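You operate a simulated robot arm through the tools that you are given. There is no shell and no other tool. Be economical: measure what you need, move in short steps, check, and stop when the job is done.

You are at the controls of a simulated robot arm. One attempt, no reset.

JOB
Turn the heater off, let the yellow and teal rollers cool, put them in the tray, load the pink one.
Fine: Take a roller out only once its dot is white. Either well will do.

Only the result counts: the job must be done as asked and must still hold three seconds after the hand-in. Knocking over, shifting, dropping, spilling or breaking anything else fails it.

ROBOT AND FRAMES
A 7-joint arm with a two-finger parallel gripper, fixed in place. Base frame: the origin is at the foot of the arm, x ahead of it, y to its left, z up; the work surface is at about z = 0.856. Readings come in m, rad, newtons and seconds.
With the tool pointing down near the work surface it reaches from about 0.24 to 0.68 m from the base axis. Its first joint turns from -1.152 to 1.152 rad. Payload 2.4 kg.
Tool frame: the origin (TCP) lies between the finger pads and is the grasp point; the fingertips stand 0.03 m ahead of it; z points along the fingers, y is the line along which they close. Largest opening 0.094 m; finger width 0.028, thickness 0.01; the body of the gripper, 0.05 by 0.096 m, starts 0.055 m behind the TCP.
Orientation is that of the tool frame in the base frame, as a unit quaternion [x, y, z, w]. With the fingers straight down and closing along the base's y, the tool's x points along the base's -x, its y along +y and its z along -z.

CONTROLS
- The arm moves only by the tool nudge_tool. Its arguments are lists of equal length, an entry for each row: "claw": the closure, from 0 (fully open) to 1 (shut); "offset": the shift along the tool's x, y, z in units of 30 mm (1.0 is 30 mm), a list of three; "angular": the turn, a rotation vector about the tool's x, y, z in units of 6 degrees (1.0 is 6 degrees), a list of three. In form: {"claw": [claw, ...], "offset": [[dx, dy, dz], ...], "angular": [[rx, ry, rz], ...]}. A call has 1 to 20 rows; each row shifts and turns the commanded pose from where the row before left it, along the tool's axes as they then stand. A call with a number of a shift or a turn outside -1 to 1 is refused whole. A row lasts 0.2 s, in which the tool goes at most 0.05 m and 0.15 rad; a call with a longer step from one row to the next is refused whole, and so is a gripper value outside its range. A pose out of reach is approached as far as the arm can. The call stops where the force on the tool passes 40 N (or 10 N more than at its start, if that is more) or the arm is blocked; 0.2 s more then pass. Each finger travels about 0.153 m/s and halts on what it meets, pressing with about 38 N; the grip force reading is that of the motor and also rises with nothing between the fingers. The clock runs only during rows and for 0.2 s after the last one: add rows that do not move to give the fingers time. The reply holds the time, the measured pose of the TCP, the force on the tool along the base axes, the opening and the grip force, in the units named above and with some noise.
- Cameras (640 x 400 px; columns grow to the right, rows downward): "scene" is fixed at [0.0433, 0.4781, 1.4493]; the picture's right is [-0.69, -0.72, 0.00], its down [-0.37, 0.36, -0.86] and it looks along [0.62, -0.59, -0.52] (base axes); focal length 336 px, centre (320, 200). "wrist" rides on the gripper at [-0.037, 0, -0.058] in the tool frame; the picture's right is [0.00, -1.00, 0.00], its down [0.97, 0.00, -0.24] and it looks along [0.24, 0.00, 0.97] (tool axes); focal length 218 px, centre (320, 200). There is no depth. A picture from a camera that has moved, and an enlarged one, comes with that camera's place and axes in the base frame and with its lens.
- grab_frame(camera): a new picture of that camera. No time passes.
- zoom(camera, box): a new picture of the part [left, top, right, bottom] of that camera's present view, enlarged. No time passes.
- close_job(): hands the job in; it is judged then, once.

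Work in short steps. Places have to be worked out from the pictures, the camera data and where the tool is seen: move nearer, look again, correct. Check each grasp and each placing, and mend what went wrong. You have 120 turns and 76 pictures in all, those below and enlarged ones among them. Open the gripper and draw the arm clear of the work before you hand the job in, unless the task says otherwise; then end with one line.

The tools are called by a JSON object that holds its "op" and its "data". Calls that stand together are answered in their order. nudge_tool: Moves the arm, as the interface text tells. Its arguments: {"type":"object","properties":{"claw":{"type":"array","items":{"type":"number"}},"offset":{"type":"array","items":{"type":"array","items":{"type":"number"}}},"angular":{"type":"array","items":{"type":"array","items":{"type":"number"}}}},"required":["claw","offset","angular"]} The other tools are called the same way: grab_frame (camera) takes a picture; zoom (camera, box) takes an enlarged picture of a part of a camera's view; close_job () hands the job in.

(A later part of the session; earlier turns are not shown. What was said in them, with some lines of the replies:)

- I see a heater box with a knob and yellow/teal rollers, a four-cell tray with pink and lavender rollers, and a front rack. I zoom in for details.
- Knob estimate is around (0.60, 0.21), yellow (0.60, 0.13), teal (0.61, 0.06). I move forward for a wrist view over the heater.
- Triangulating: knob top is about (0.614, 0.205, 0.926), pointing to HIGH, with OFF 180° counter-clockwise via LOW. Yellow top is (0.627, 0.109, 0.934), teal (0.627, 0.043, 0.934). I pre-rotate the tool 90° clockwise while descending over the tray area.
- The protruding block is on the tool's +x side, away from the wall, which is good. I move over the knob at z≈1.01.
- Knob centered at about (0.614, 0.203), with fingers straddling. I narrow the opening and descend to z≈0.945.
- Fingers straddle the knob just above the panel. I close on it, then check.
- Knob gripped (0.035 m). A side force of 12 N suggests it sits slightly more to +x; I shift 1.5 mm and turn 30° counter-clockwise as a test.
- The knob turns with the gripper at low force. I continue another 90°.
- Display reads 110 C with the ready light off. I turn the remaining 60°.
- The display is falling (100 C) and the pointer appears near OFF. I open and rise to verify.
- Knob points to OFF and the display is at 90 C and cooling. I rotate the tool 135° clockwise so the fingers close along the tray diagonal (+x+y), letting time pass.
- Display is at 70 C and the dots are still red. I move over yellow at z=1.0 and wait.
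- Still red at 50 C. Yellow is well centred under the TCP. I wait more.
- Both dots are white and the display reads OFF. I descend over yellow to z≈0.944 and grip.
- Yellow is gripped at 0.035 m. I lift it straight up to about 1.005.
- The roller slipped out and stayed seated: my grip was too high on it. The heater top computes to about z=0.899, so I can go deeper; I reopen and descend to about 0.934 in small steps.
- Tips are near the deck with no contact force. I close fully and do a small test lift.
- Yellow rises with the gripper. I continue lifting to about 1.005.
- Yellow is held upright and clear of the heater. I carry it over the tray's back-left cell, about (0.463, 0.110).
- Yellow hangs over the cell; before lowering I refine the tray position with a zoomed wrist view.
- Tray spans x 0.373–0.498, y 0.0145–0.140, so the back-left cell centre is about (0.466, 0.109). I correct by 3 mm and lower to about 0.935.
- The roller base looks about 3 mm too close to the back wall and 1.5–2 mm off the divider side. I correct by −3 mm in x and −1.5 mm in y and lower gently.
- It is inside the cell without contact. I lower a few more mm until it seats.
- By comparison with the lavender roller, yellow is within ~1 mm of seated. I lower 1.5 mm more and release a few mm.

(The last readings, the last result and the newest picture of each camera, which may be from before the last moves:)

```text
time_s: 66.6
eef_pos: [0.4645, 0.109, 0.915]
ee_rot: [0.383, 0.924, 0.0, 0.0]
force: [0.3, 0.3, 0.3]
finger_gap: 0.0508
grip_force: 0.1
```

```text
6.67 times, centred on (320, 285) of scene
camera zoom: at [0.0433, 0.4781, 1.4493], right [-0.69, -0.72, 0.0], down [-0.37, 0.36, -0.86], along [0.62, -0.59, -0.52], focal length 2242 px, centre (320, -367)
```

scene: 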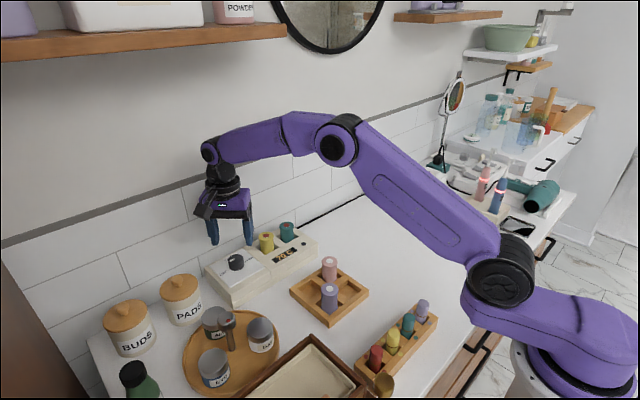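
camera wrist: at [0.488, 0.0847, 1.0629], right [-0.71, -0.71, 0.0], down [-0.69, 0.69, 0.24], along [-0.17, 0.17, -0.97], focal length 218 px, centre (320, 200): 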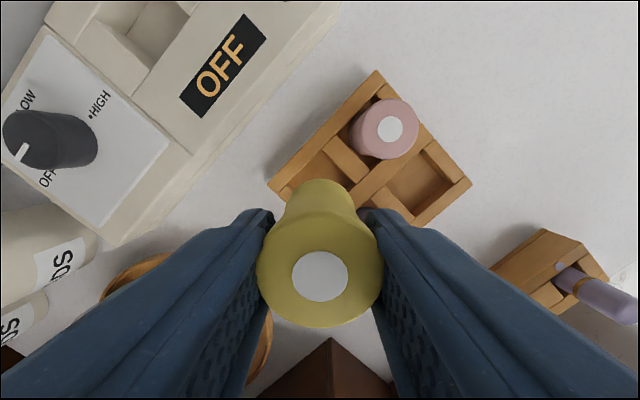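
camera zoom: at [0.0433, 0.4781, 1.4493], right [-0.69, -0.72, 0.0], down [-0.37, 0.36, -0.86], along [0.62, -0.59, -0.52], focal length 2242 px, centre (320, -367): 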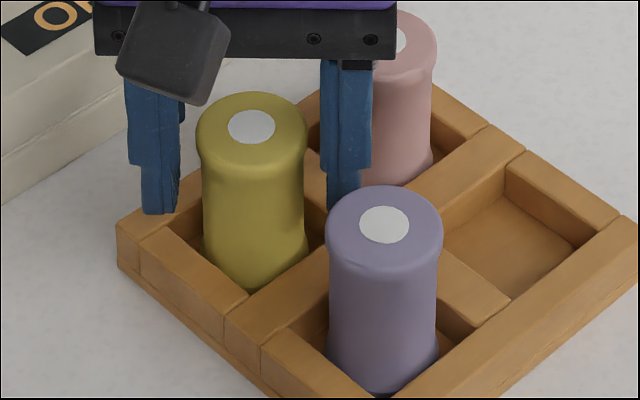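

Yellow is seated. I rise and travel above teal at (0.627, 0.043).

{"op": "nudge_tool", "data": {"claw": [0.46, 0.46, 0.46, 0.46, 0.46, 0.3, 0.3, 0.3, 0.3, 0.3, 0.3, 0.3], "offset": [[0, 0, -0.6], [0, 0, -0.6], [0, 0, -0.6], [0, 0, -0.6], [0, 0, -0.45], [-0.77, 0.325, 0], [-0.77, 0.325, 0], [-0.77, 0.325, 0], [-0.77, 0.325, 0], [-0.77, 0.325, 0], [-0.77, 0.325, 0], [-0.77, 0.325, 0]], "angular": [[0, 0, 0], [0, 0, 0], [0, 0, 0], [0, 0, 0], [0, 0, 0], [0, 0, 0], [0, 0, 0], [0, 0, 0], [0, 0, 0], [0, 0, 0], [0, 0, 0], [0, 0, 0]]}}

{"op": "grab_frame", "data": {"camera": "wrist"}}

{"op": "grab_frame", "data": {"camera": "scene"}}

```text
time_s: 69.2
eef_pos: [0.627, 0.0419, 1.0006]
ee_rot: [0.383, 0.924, -0.001, 0.0]
force: [1.0, -0.7, -0.5]
finger_gap: 0.0658
grip_force: 0.1
```

```text
41 pictures are left
camera wrist: at [0.6523, 0.0164, 1.0579], right [-0.71, -0.71, 0.0], down [-0.69, 0.69, 0.24], along [-0.17, 0.17, -0.97], focal length 218 px, centre (320, 200)
```

wrist: 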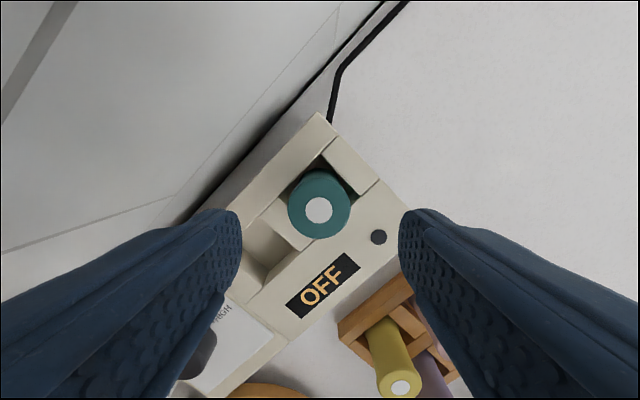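

```text
40 pictures are left
```

scene: 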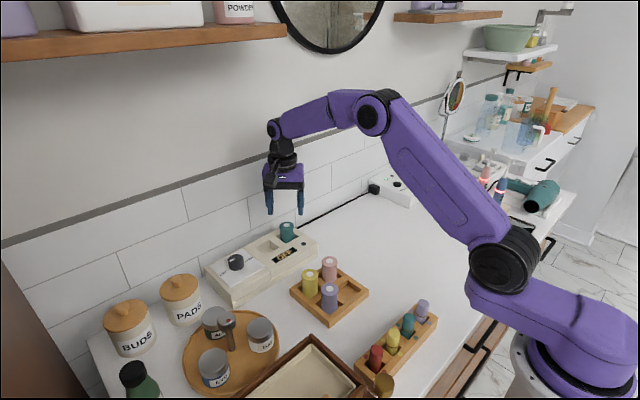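

Teal is centred with a white dot. I descend to 0.9325, grip, and lift slightly.

{"op": "nudge_tool", "data": {"claw": [0.3, 0.3, 0.3, 0.3, 0.3, 0.3, 0.5, 0.7, 1, 1, 1, 1, 1, 1], "offset": [[0, 0, 0.6], [0, 0, 0.6], [0, 0, 0.6], [0, 0, 0.3], [0, 0, 0.17], [0, 0, 0], [0, 0, 0], [0, 0, 0], [0, 0, 0], [0, 0, 0], [0, 0, 0], [0, 0, -0.3], [0, 0, -0.3], [0, 0, 0]], "angular": [[0, 0, 0], [0, 0, 0], [0, 0, 0], [0, 0, 0], [0, 0, 0], [0, 0, 0], [0, 0, 0], [0, 0, 0], [0, 0, 0], [0, 0, 0], [0, 0, 0], [0, 0, 0], [0, 0, 0], [0, 0, 0]]}}

{"op": "zoom", "data": {"camera": "scene", "box": [250, 190, 330, 250]}}

```text
time_s: 72.2
eef_pos: [0.6268, 0.0423, 0.9513]
ee_rot: [0.384, 0.923, -0.001, 0.001]
force: [0.7, -0.5, -0.6]
finger_gap: 0.036
grip_force: 38.0
```

```text
6.67 times, centred on (290, 220) of scene
camera zoom: at [0.0433, 0.4781, 1.4493], right [-0.69, -0.72, 0.0], down [-0.37, 0.36, -0.86], along [0.62, -0.59, -0.52], focal length 2242 px, centre (520, 67)
```

zoom: 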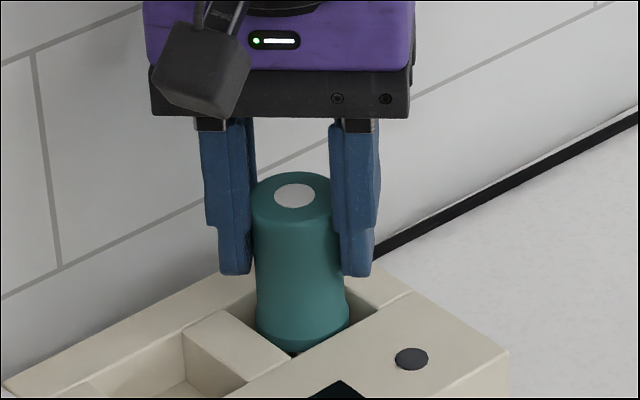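

Teal is held. I lift to about 1.005 and carry it to the front-right cell at about (0.403, 0.0465).

{"op": "nudge_tool", "data": {"claw": [1, 1, 1, 1, 1, 1, 1, 1, 1, 1, 1, 1, 1, 1], "offset": [[0, 0, -0.45], [0, 0, -0.45], [0, 0, -0.45], [0, 0, -0.45], [0, 0, 0], [0.672, -0.647, 0], [0.672, -0.647, 0], [0.672, -0.647, 0], [0.672, -0.647, 0], [0.672, -0.647, 0], [0.672, -0.647, 0], [0.672, -0.647, 0], [0.672, -0.647, 0], [0, 0, 0]], "angular": [[0, 0, 0], [0, 0, 0], [0, 0, 0], [0, 0, 0], [0, 0, 0], [0, 0, 0], [0, 0, 0], [0, 0, 0], [0, 0, 0], [0, 0, 0], [0, 0, 0], [0, 0, 0], [0, 0, 0], [0, 0, 0]]}}

{"op": "zoom", "data": {"camera": "scene", "box": [260, 220, 400, 325]}}

```text
time_s: 75.2
eef_pos: [0.4025, 0.0468, 1.0051]
ee_rot: [0.382, 0.924, 0.001, 0.0]
force: [-0.6, -0.6, -1.3]
finger_gap: 0.0359
grip_force: 37.7
```

```text
3.81 times, centred on (330, 272) of scene
camera zoom: at [0.0433, 0.4781, 1.4493], right [-0.69, -0.72, 0.0], down [-0.37, 0.36, -0.86], along [0.62, -0.59, -0.52], focal length 1281 px, centre (282, -76)
```

zoom: 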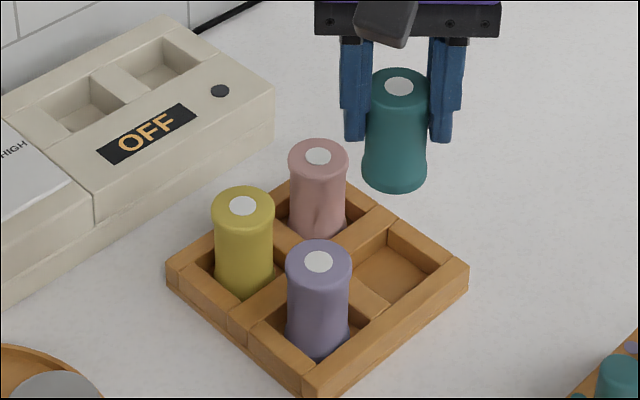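

Teal is over the front-right cell. I lower to 0.934 and check alignment.

{"op": "nudge_tool", "data": {"claw": [1, 1, 1, 1, 1, 1], "offset": [[0, 0, 0.5], [0, 0, 0.5], [0, 0, 0.5], [0, 0, 0.5], [0, 0, 0.37], [0, 0, 0]], "angular": [[0, 0, 0], [0, 0, 0], [0, 0, 0], [0, 0, 0], [0, 0, 0], [0, 0, 0]]}}

{"op": "zoom", "data": {"camera": "scene", "box": [280, 240, 400, 330]}}

{"op": "zoom", "data": {"camera": "wrist", "box": [180, 60, 460, 260]}}

```text
time_s: 76.6
eef_pos: [0.4027, 0.0475, 0.9346]
ee_rot: [0.382, 0.924, 0.001, 0.0]
force: [0.3, 0.0, -0.6]
finger_gap: 0.0359
grip_force: 37.9
```

```text
4.44 times, centred on (340, 285) of scene
camera zoom: at [0.0433, 0.4781, 1.4493], right [-0.69, -0.72, 0.0], down [-0.37, 0.36, -0.86], along [0.62, -0.59, -0.52], focal length 1494 px, centre (231, -178)
```

zoom: 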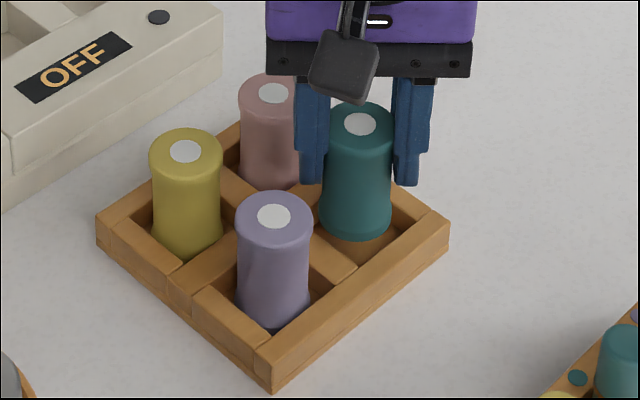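

```text
2.00 times, centred on (320, 160) of wrist
camera zoom: at [0.4278, 0.0216, 0.991], right [-0.71, -0.71, 0.0], down [-0.69, 0.69, 0.24], along [-0.17, 0.17, -0.97], focal length 436 px, centre (320, 280)
```

zoom: 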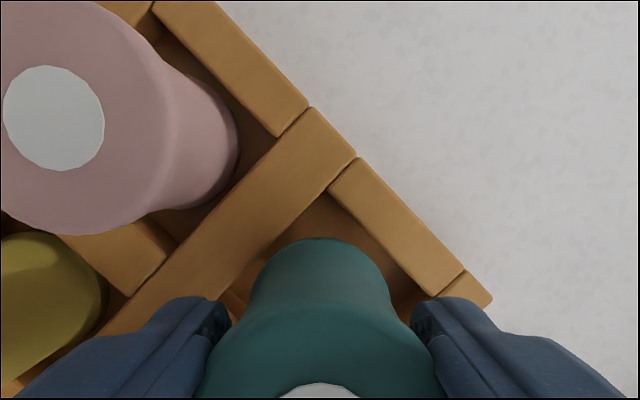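

Alignment is good; I shift 1.5 mm in −x and lower to just above the seat.

{"op": "nudge_tool", "data": {"claw": [1, 1, 1, 1, 1, 1, 1, 1], "offset": [[0.035, -0.04, 0], [0, 0, 0.15], [0, 0, 0.15], [0, 0, 0.15], [0, 0, 0.1], [0, 0, 0.08], [0, 0, 0], [0, 0, 0]], "angular": [[0, 0, 0], [0, 0, 0], [0, 0, 0], [0, 0, 0], [0, 0, 0], [0, 0, 0], [0, 0, 0], [0, 0, 0]]}}

{"op": "zoom", "data": {"camera": "scene", "box": [280, 240, 400, 330]}}

```text
time_s: 78.4
eef_pos: [0.4015, 0.0484, 0.9151]
ee_rot: [0.383, 0.924, 0.0, 0.0]
force: [0.5, 0.0, -0.7]
finger_gap: 0.036
grip_force: 38.0
```

```text
4.44 times, centred on (340, 285) of scene
camera zoom: at [0.0433, 0.4781, 1.4493], right [-0.69, -0.72, 0.0], down [-0.37, 0.36, -0.86], along [0.62, -0.59, -0.52], focal length 1494 px, centre (231, -178)
```

zoom: 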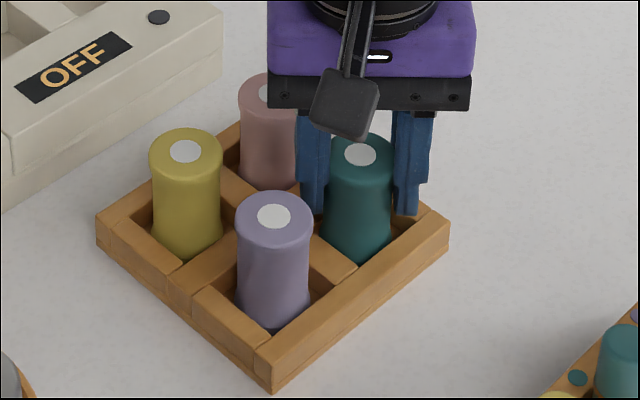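

Teal is seated level with yellow. I release, rise, and rotate 90° counter-clockwise for the pink roller.

{"op": "nudge_tool", "data": {"claw": [0.52, 0.46, 0.46, 0.46, 0.46, 0.46, 0.46, 0.46, 0.46], "offset": [[0, 0, 0], [0, 0, 0], [0, 0, 0], [0, 0, -0.6], [0, 0, -0.6], [0, 0, -0.6], [0, 0, -0.6], [0, 0, -0.45], [0, 0, 0]], "angular": [[0, 0, 0], [0, 0, 0], [0, 0, 0], [0, 0, 0], [0, 0, 0], [0, 0, 0], [0, 0, 0], [0, 0, 0], [0, 0, 0]]}}

{"op": "nudge_tool", "data": {"claw": [0.35, 0.35, 0.35, 0.35, 0.35, 0.35, 0.35, 0.35, 0.35, 0.35, 0.35, 0.35, 0.35, 0.35, 0.35, 0.35, 0.35, 0.35, 0.35], "offset": [[0, 0, 0], [0, 0, 0], [0, 0, 0], [0, 0, 0], [0, 0, 0], [0, 0, 0], [0, 0, 0], [0, 0, 0], [0, 0, 0], [0, 0, 0], [0, 0, 0], [0, 0, 0], [0, 0, 0], [0, 0, 0], [0, 0, 0], [-0.48, -0.495, 0], [-0.48, -0.495, 0], [-0.48, -0.495, 0], [0, 0, 0]], "angular": [[0, 0, -1], [0, 0, -1], [0, 0, -1], [0, 0, -1], [0, 0, -1], [0, 0, -1], [0, 0, -1], [0, 0, -1], [0, 0, -1], [0, 0, -1], [0, 0, -1], [0, 0, -1], [0, 0, -1], [0, 0, -1], [0, 0, -1], [0, 0, 0], [0, 0, 0], [0, 0, 0], [0, 0, 0]]}}

{"op": "grab_frame", "data": {"camera": "wrist"}}

{"op": "grab_frame", "data": {"camera": "scene"}}

```text
time_s: 80.4
eef_pos: [0.4014, 0.0473, 1.0014]
ee_rot: [0.382, 0.924, 0.0, -0.001]
force: [0.3, -0.7, -0.3]
finger_gap: 0.0509
grip_force: 0.1
```

```text
time_s: 84.4
eef_pos: [0.464, 0.0465, 0.9997]
ee_rot: [-0.382, 0.924, 0.0, 0.0]
force: [-0.6, -0.4, -0.4]
finger_gap: 0.0607
grip_force: 0.0
```

```text
34 pictures are left
camera wrist: at [0.4887, 0.0739, 1.0567], right [0.71, -0.71, 0.0], down [-0.69, -0.69, 0.24], along [-0.17, -0.17, -0.97], focal length 218 px, centre (320, 200)
```

wrist: 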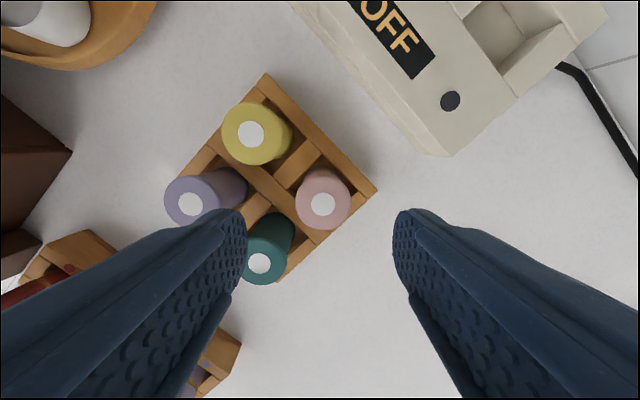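

```text
33 pictures are left
```

scene: 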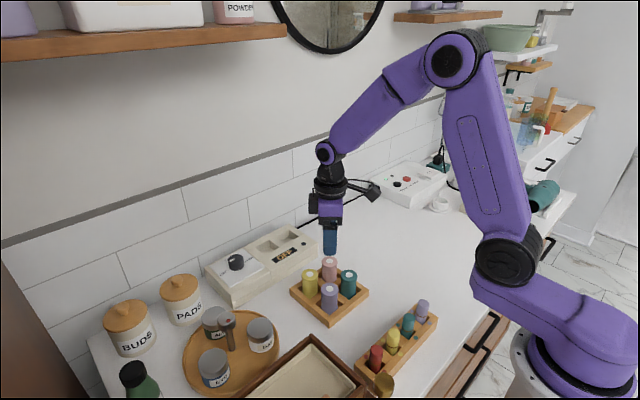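

Pink is centred to within 2 mm. I correct that, descend to 0.915, and check finger clearance before closing.

{"op": "nudge_tool", "data": {"claw": [0.35, 0.35, 0.35, 0.35, 0.35, 0.35, 0.35, 0.35], "offset": [[0, -0.06, 0], [0, 0, 0.6], [0, 0, 0.6], [0, 0, 0.6], [0, 0, 0.5], [0, 0, 0.3], [0, 0, 0.22], [0, 0, 0]], "angular": [[0, 0, 0], [0, 0, 0], [0, 0, 0], [0, 0, 0], [0, 0, 0], [0, 0, 0], [0, 0, 0], [0, 0, 0]]}}

{"op": "zoom", "data": {"camera": "scene", "box": [280, 230, 400, 320]}}

```text
time_s: 86.2
eef_pos: [0.4647, 0.045, 0.9146]
ee_rot: [-0.383, 0.924, 0.0, 0.001]
force: [0.5, 0.4, -0.1]
finger_gap: 0.0611
grip_force: 0.0
```

```text
4.44 times, centred on (340, 275) of scene
camera zoom: at [0.0433, 0.4781, 1.4493], right [-0.69, -0.72, 0.0], down [-0.37, 0.36, -0.86], along [0.62, -0.59, -0.52], focal length 1494 px, centre (231, -133)
```

zoom: 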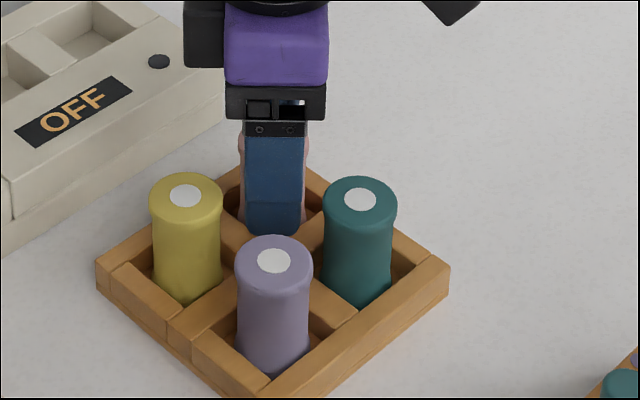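

Fingers straddle pink with clearance to the neighbours. I close and lift straight up.

{"op": "nudge_tool", "data": {"claw": [0.5, 0.7, 1, 1, 1, 1, 1, 1, 1, 1, 1, 1, 1], "offset": [[0, 0, 0], [0, 0, 0], [0, 0, 0], [0, 0, 0], [0, 0, 0], [0, 0, -0.4], [0, 0, -0.4], [0, 0, -0.4], [0, 0, -0.4], [0, 0, -0.5], [0, 0, -0.5], [0, 0, -0.5], [0, 0, 0]], "angular": [[0, 0, 0], [0, 0, 0], [0, 0, 0], [0, 0, 0], [0, 0, 0], [0, 0, 0], [0, 0, 0], [0, 0, 0], [0, 0, 0], [0, 0, 0], [0, 0, 0], [0, 0, 0], [0, 0, 0]]}}

{"op": "zoom", "data": {"camera": "scene", "box": [260, 200, 400, 305]}}

{"op": "grab_frame", "data": {"camera": "wrist"}}

```text
time_s: 89.0
eef_pos: [0.4643, 0.0451, 1.0083]
ee_rot: [-0.382, 0.924, 0.0, 0.0]
force: [-0.3, 0.0, -0.2]
finger_gap: 0.036
grip_force: 37.9
```

```text
3.81 times, centred on (330, 252) of scene
camera zoom: at [0.0433, 0.4781, 1.4493], right [-0.69, -0.72, 0.0], down [-0.37, 0.36, -0.86], along [0.62, -0.59, -0.52], focal length 1281 px, centre (282, 0)
```

zoom: 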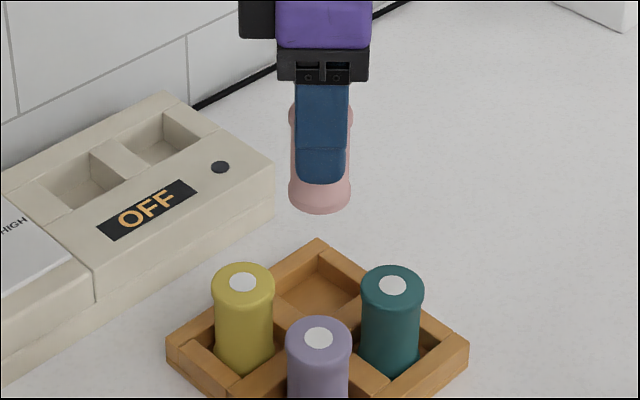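

```text
30 pictures are left
camera wrist: at [0.4895, 0.0723, 1.0656], right [0.71, -0.71, 0.0], down [-0.69, -0.69, 0.24], along [-0.17, -0.17, -0.97], focal length 218 px, centre (320, 200)
```

wrist: 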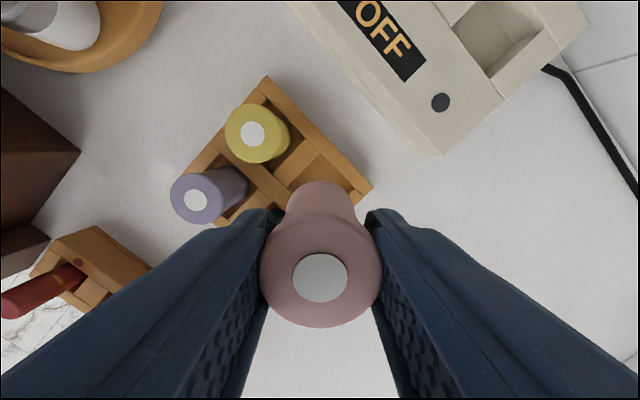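

Pink is held upright. I carry it over the right-hand well at (0.627, 0.0425).

{"op": "nudge_tool", "data": {"claw": [1, 1, 1, 1, 1, 1, 1], "offset": [[-0.63, -0.65, 0], [-0.63, -0.65, 0], [-0.63, -0.65, 0], [-0.63, -0.65, 0], [-0.63, -0.65, 0], [-0.63, -0.65, 0], [0, 0, 0]], "angular": [[0, 0, 0], [0, 0, 0], [0, 0, 0], [0, 0, 0], [0, 0, 0], [0, 0, 0], [0, 0, 0]]}}

{"op": "nudge_tool", "data": {"claw": [1, 1, 1, 1], "offset": [[0, 0, 0.6], [0, 0, 0.5], [0, 0, 0.4], [0, 0, 0]], "angular": [[0, 0, 0], [0, 0, 0], [0, 0, 0], [0, 0, 0]]}}

{"op": "zoom", "data": {"camera": "scene", "box": [230, 190, 350, 280]}}

{"op": "zoom", "data": {"camera": "wrist", "box": [180, 60, 460, 260]}}

```text
time_s: 90.6
eef_pos: [0.6273, 0.0424, 1.0092]
ee_rot: [-0.383, 0.924, 0.0, 0.0]
force: [0.2, 0.0, -0.1]
finger_gap: 0.0359
grip_force: 38.3
```

```text
time_s: 91.6
eef_pos: [0.6276, 0.0424, 0.9645]
ee_rot: [-0.382, 0.924, -0.001, 0.0]
force: [0.2, 0.4, -0.6]
finger_gap: 0.0358
grip_force: 37.9
```

```text
4.44 times, centred on (290, 235) of scene
camera zoom: at [0.0433, 0.4781, 1.4493], right [-0.69, -0.72, 0.0], down [-0.37, 0.36, -0.86], along [0.62, -0.59, -0.52], focal length 1494 px, centre (453, 44)
```

zoom: 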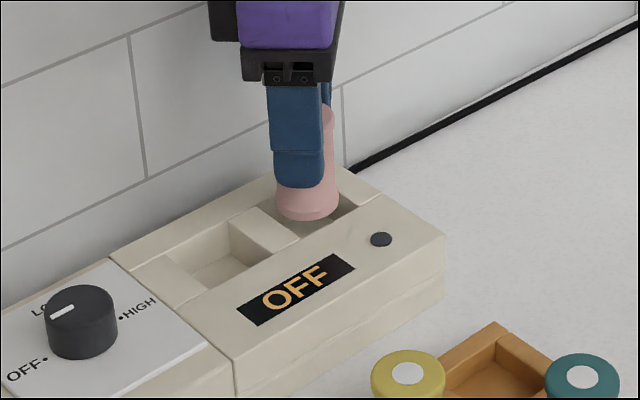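

```text
2.00 times, centred on (320, 160) of wrist
camera zoom: at [0.6519, 0.0697, 1.0204], right [0.71, -0.71, 0.0], down [-0.69, -0.69, 0.24], along [-0.17, -0.17, -0.97], focal length 436 px, centre (320, 280)
```

zoom: 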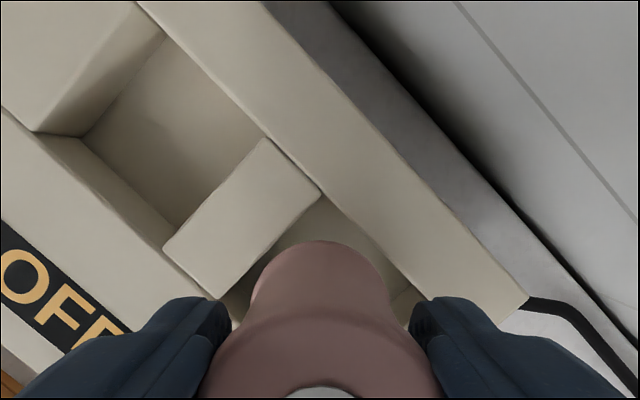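

The base is symmetric within the well opening. I lower to 0.934 with small steps.

{"op": "nudge_tool", "data": {"claw": [1, 1, 1, 1, 1, 1, 1], "offset": [[0, 0, 0.2], [0, 0, 0.2], [0, 0, 0.2], [0, 0, 0.2], [0, 0, 0.15], [0, 0, 0.1], [0, 0, 0]], "angular": [[0, 0, 0], [0, 0, 0], [0, 0, 0], [0, 0, 0], [0, 0, 0], [0, 0, 0], [0, 0, 0]]}}

{"op": "zoom", "data": {"camera": "scene", "box": [230, 190, 350, 280]}}

```text
time_s: 93.2
eef_pos: [0.628, 0.042, 0.9345]
ee_rot: [-0.382, 0.924, -0.001, 0.001]
force: [-7.0, -0.6, 20.9]
finger_gap: 0.0359
grip_force: 38.0
```

```text
4.44 times, centred on (290, 235) of scene
camera zoom: at [0.0427, 0.4781, 1.4493], right [-0.69, -0.72, 0.0], down [-0.37, 0.36, -0.86], along [0.62, -0.59, -0.52], focal length 1494 px, centre (453, 44)
```

zoom: 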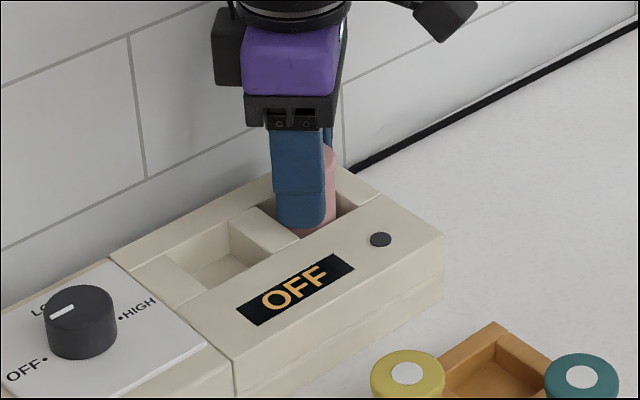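

Contact at 21 N: it has reached the floor, or nearly so. I ease up by 1 mm and open to let it settle, then look.

{"op": "nudge_tool", "data": {"claw": [1, 0.55, 0.4, 0.4, 0.4], "offset": [[0, 0, -0.04], [0, 0, 0], [0, 0, 0], [0, 0, 0], [0, 0, 0]], "angular": [[0, 0, 0], [0, 0, 0], [0, 0, 0], [0, 0, 0], [0, 0, 0]]}}

{"op": "nudge_tool", "data": {"claw": [0.4, 0.4, 0.4, 0.4, 0.4], "offset": [[0, 0, -0.5], [0, 0, -0.6], [0, 0, -0.6], [0, 0, -0.5], [0, 0, 0]], "angular": [[0, 0, 0], [0, 0, 0], [0, 0, 0], [0, 0, 0], [0, 0, 0]]}}

{"op": "zoom", "data": {"camera": "scene", "box": [190, 210, 350, 310]}}

{"op": "grab_frame", "data": {"camera": "wrist"}}

```text
time_s: 94.4
eef_pos: [0.6275, 0.0412, 0.9328]
ee_rot: [-0.383, 0.924, 0.0, -0.001]
force: [0.5, -0.1, -0.1]
finger_gap: 0.0565
grip_force: 0.1
```

```text
time_s: 95.6
eef_pos: [0.6271, 0.042, 0.9991]
ee_rot: [-0.383, 0.924, 0.0, 0.0]
force: [0.4, -0.6, 0.6]
finger_gap: 0.0562
grip_force: 0.0
```

```text
4.00 times, centred on (270, 260) of scene
camera zoom: at [0.0433, 0.4781, 1.4493], right [-0.69, -0.72, 0.0], down [-0.37, 0.36, -0.86], along [0.62, -0.59, -0.52], focal length 1345 px, centre (520, -40)
```

zoom: 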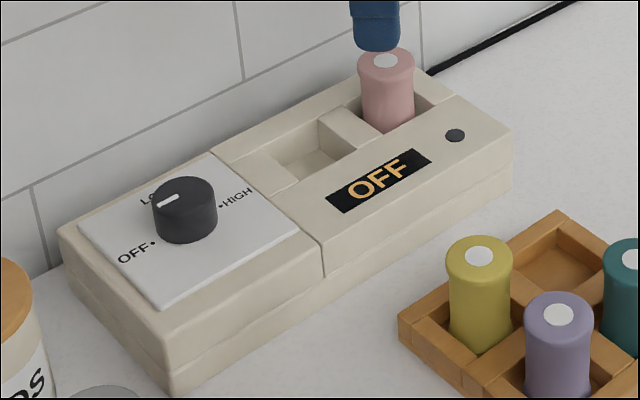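

```text
25 pictures are left
camera wrist: at [0.6521, 0.0692, 1.0564], right [0.71, -0.71, 0.0], down [-0.69, -0.69, 0.24], along [-0.17, -0.17, -0.97], focal length 218 px, centre (320, 200)
```

wrist: 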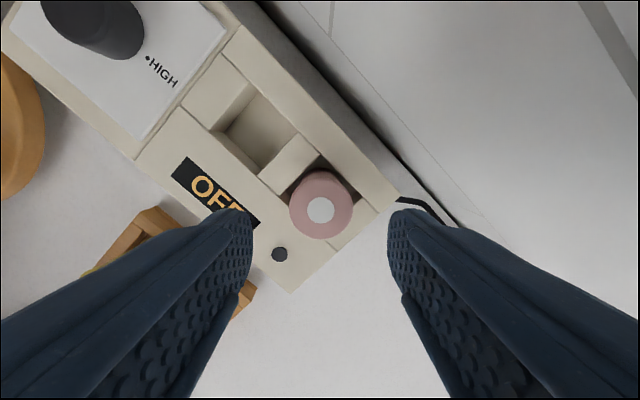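

Pink sits exactly where teal was, the heater reads OFF, and yellow and teal are in the tray. I withdraw the arm up and back and take a last look.

{"op": "nudge_tool", "data": {"claw": [0.4, 0.3, 0, 0, 0, 0, 0, 0, 0], "offset": [[0, 0, -0.5], [0.7, 0.7, -0.5], [0.7, 0.7, -0.5], [0.7, 0.7, -0.5], [0.7, 0.7, -0.5], [0.7, 0.7, -0.5], [0.7, 0.7, -0.5], [0, 0, -0.5], [0, 0, 0]], "angular": [[0, 0, 0], [0, 0, 0], [0, 0, 0], [0, 0, 0], [0, 0, 0], [0, 0, 0], [0, 0, 0], [0, 0, 0], [0, 0, 0]]}}

{"op": "grab_frame", "data": {"camera": "scene"}}

{"op": "zoom", "data": {"camera": "wrist", "box": [100, 0, 540, 275]}}

```text
time_s: 97.6
eef_pos: [0.4489, 0.0429, 1.1186]
ee_rot: [-0.383, 0.924, 0.0, 0.0]
force: [-0.6, 1.0, 0.4]
finger_gap: 0.0941
grip_force: 0.1
```

```text
24 pictures are left
```

scene: 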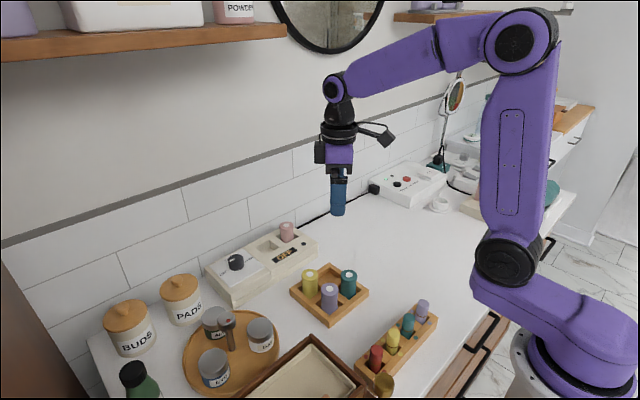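

```text
1.45 times, centred on (320, 138) of wrist
camera zoom: at [0.4737, 0.07, 1.1757], right [0.71, -0.71, 0.0], down [-0.69, -0.69, 0.24], along [-0.17, -0.17, -0.97], focal length 318 px, centre (320, 291)
```

zoom: 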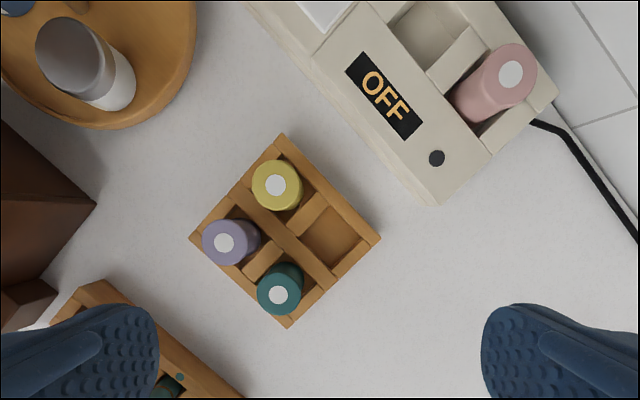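

Everything is in place and the arm is clear with the gripper open, so I hand the job in.

{"op": "close_job", "data": {}}

```text
The job is handed in.
```

The heater is off, the yellow and teal rollers were taken out once their dots were white and are now in the tray, and the pink roller is loaded in the right-hand well.
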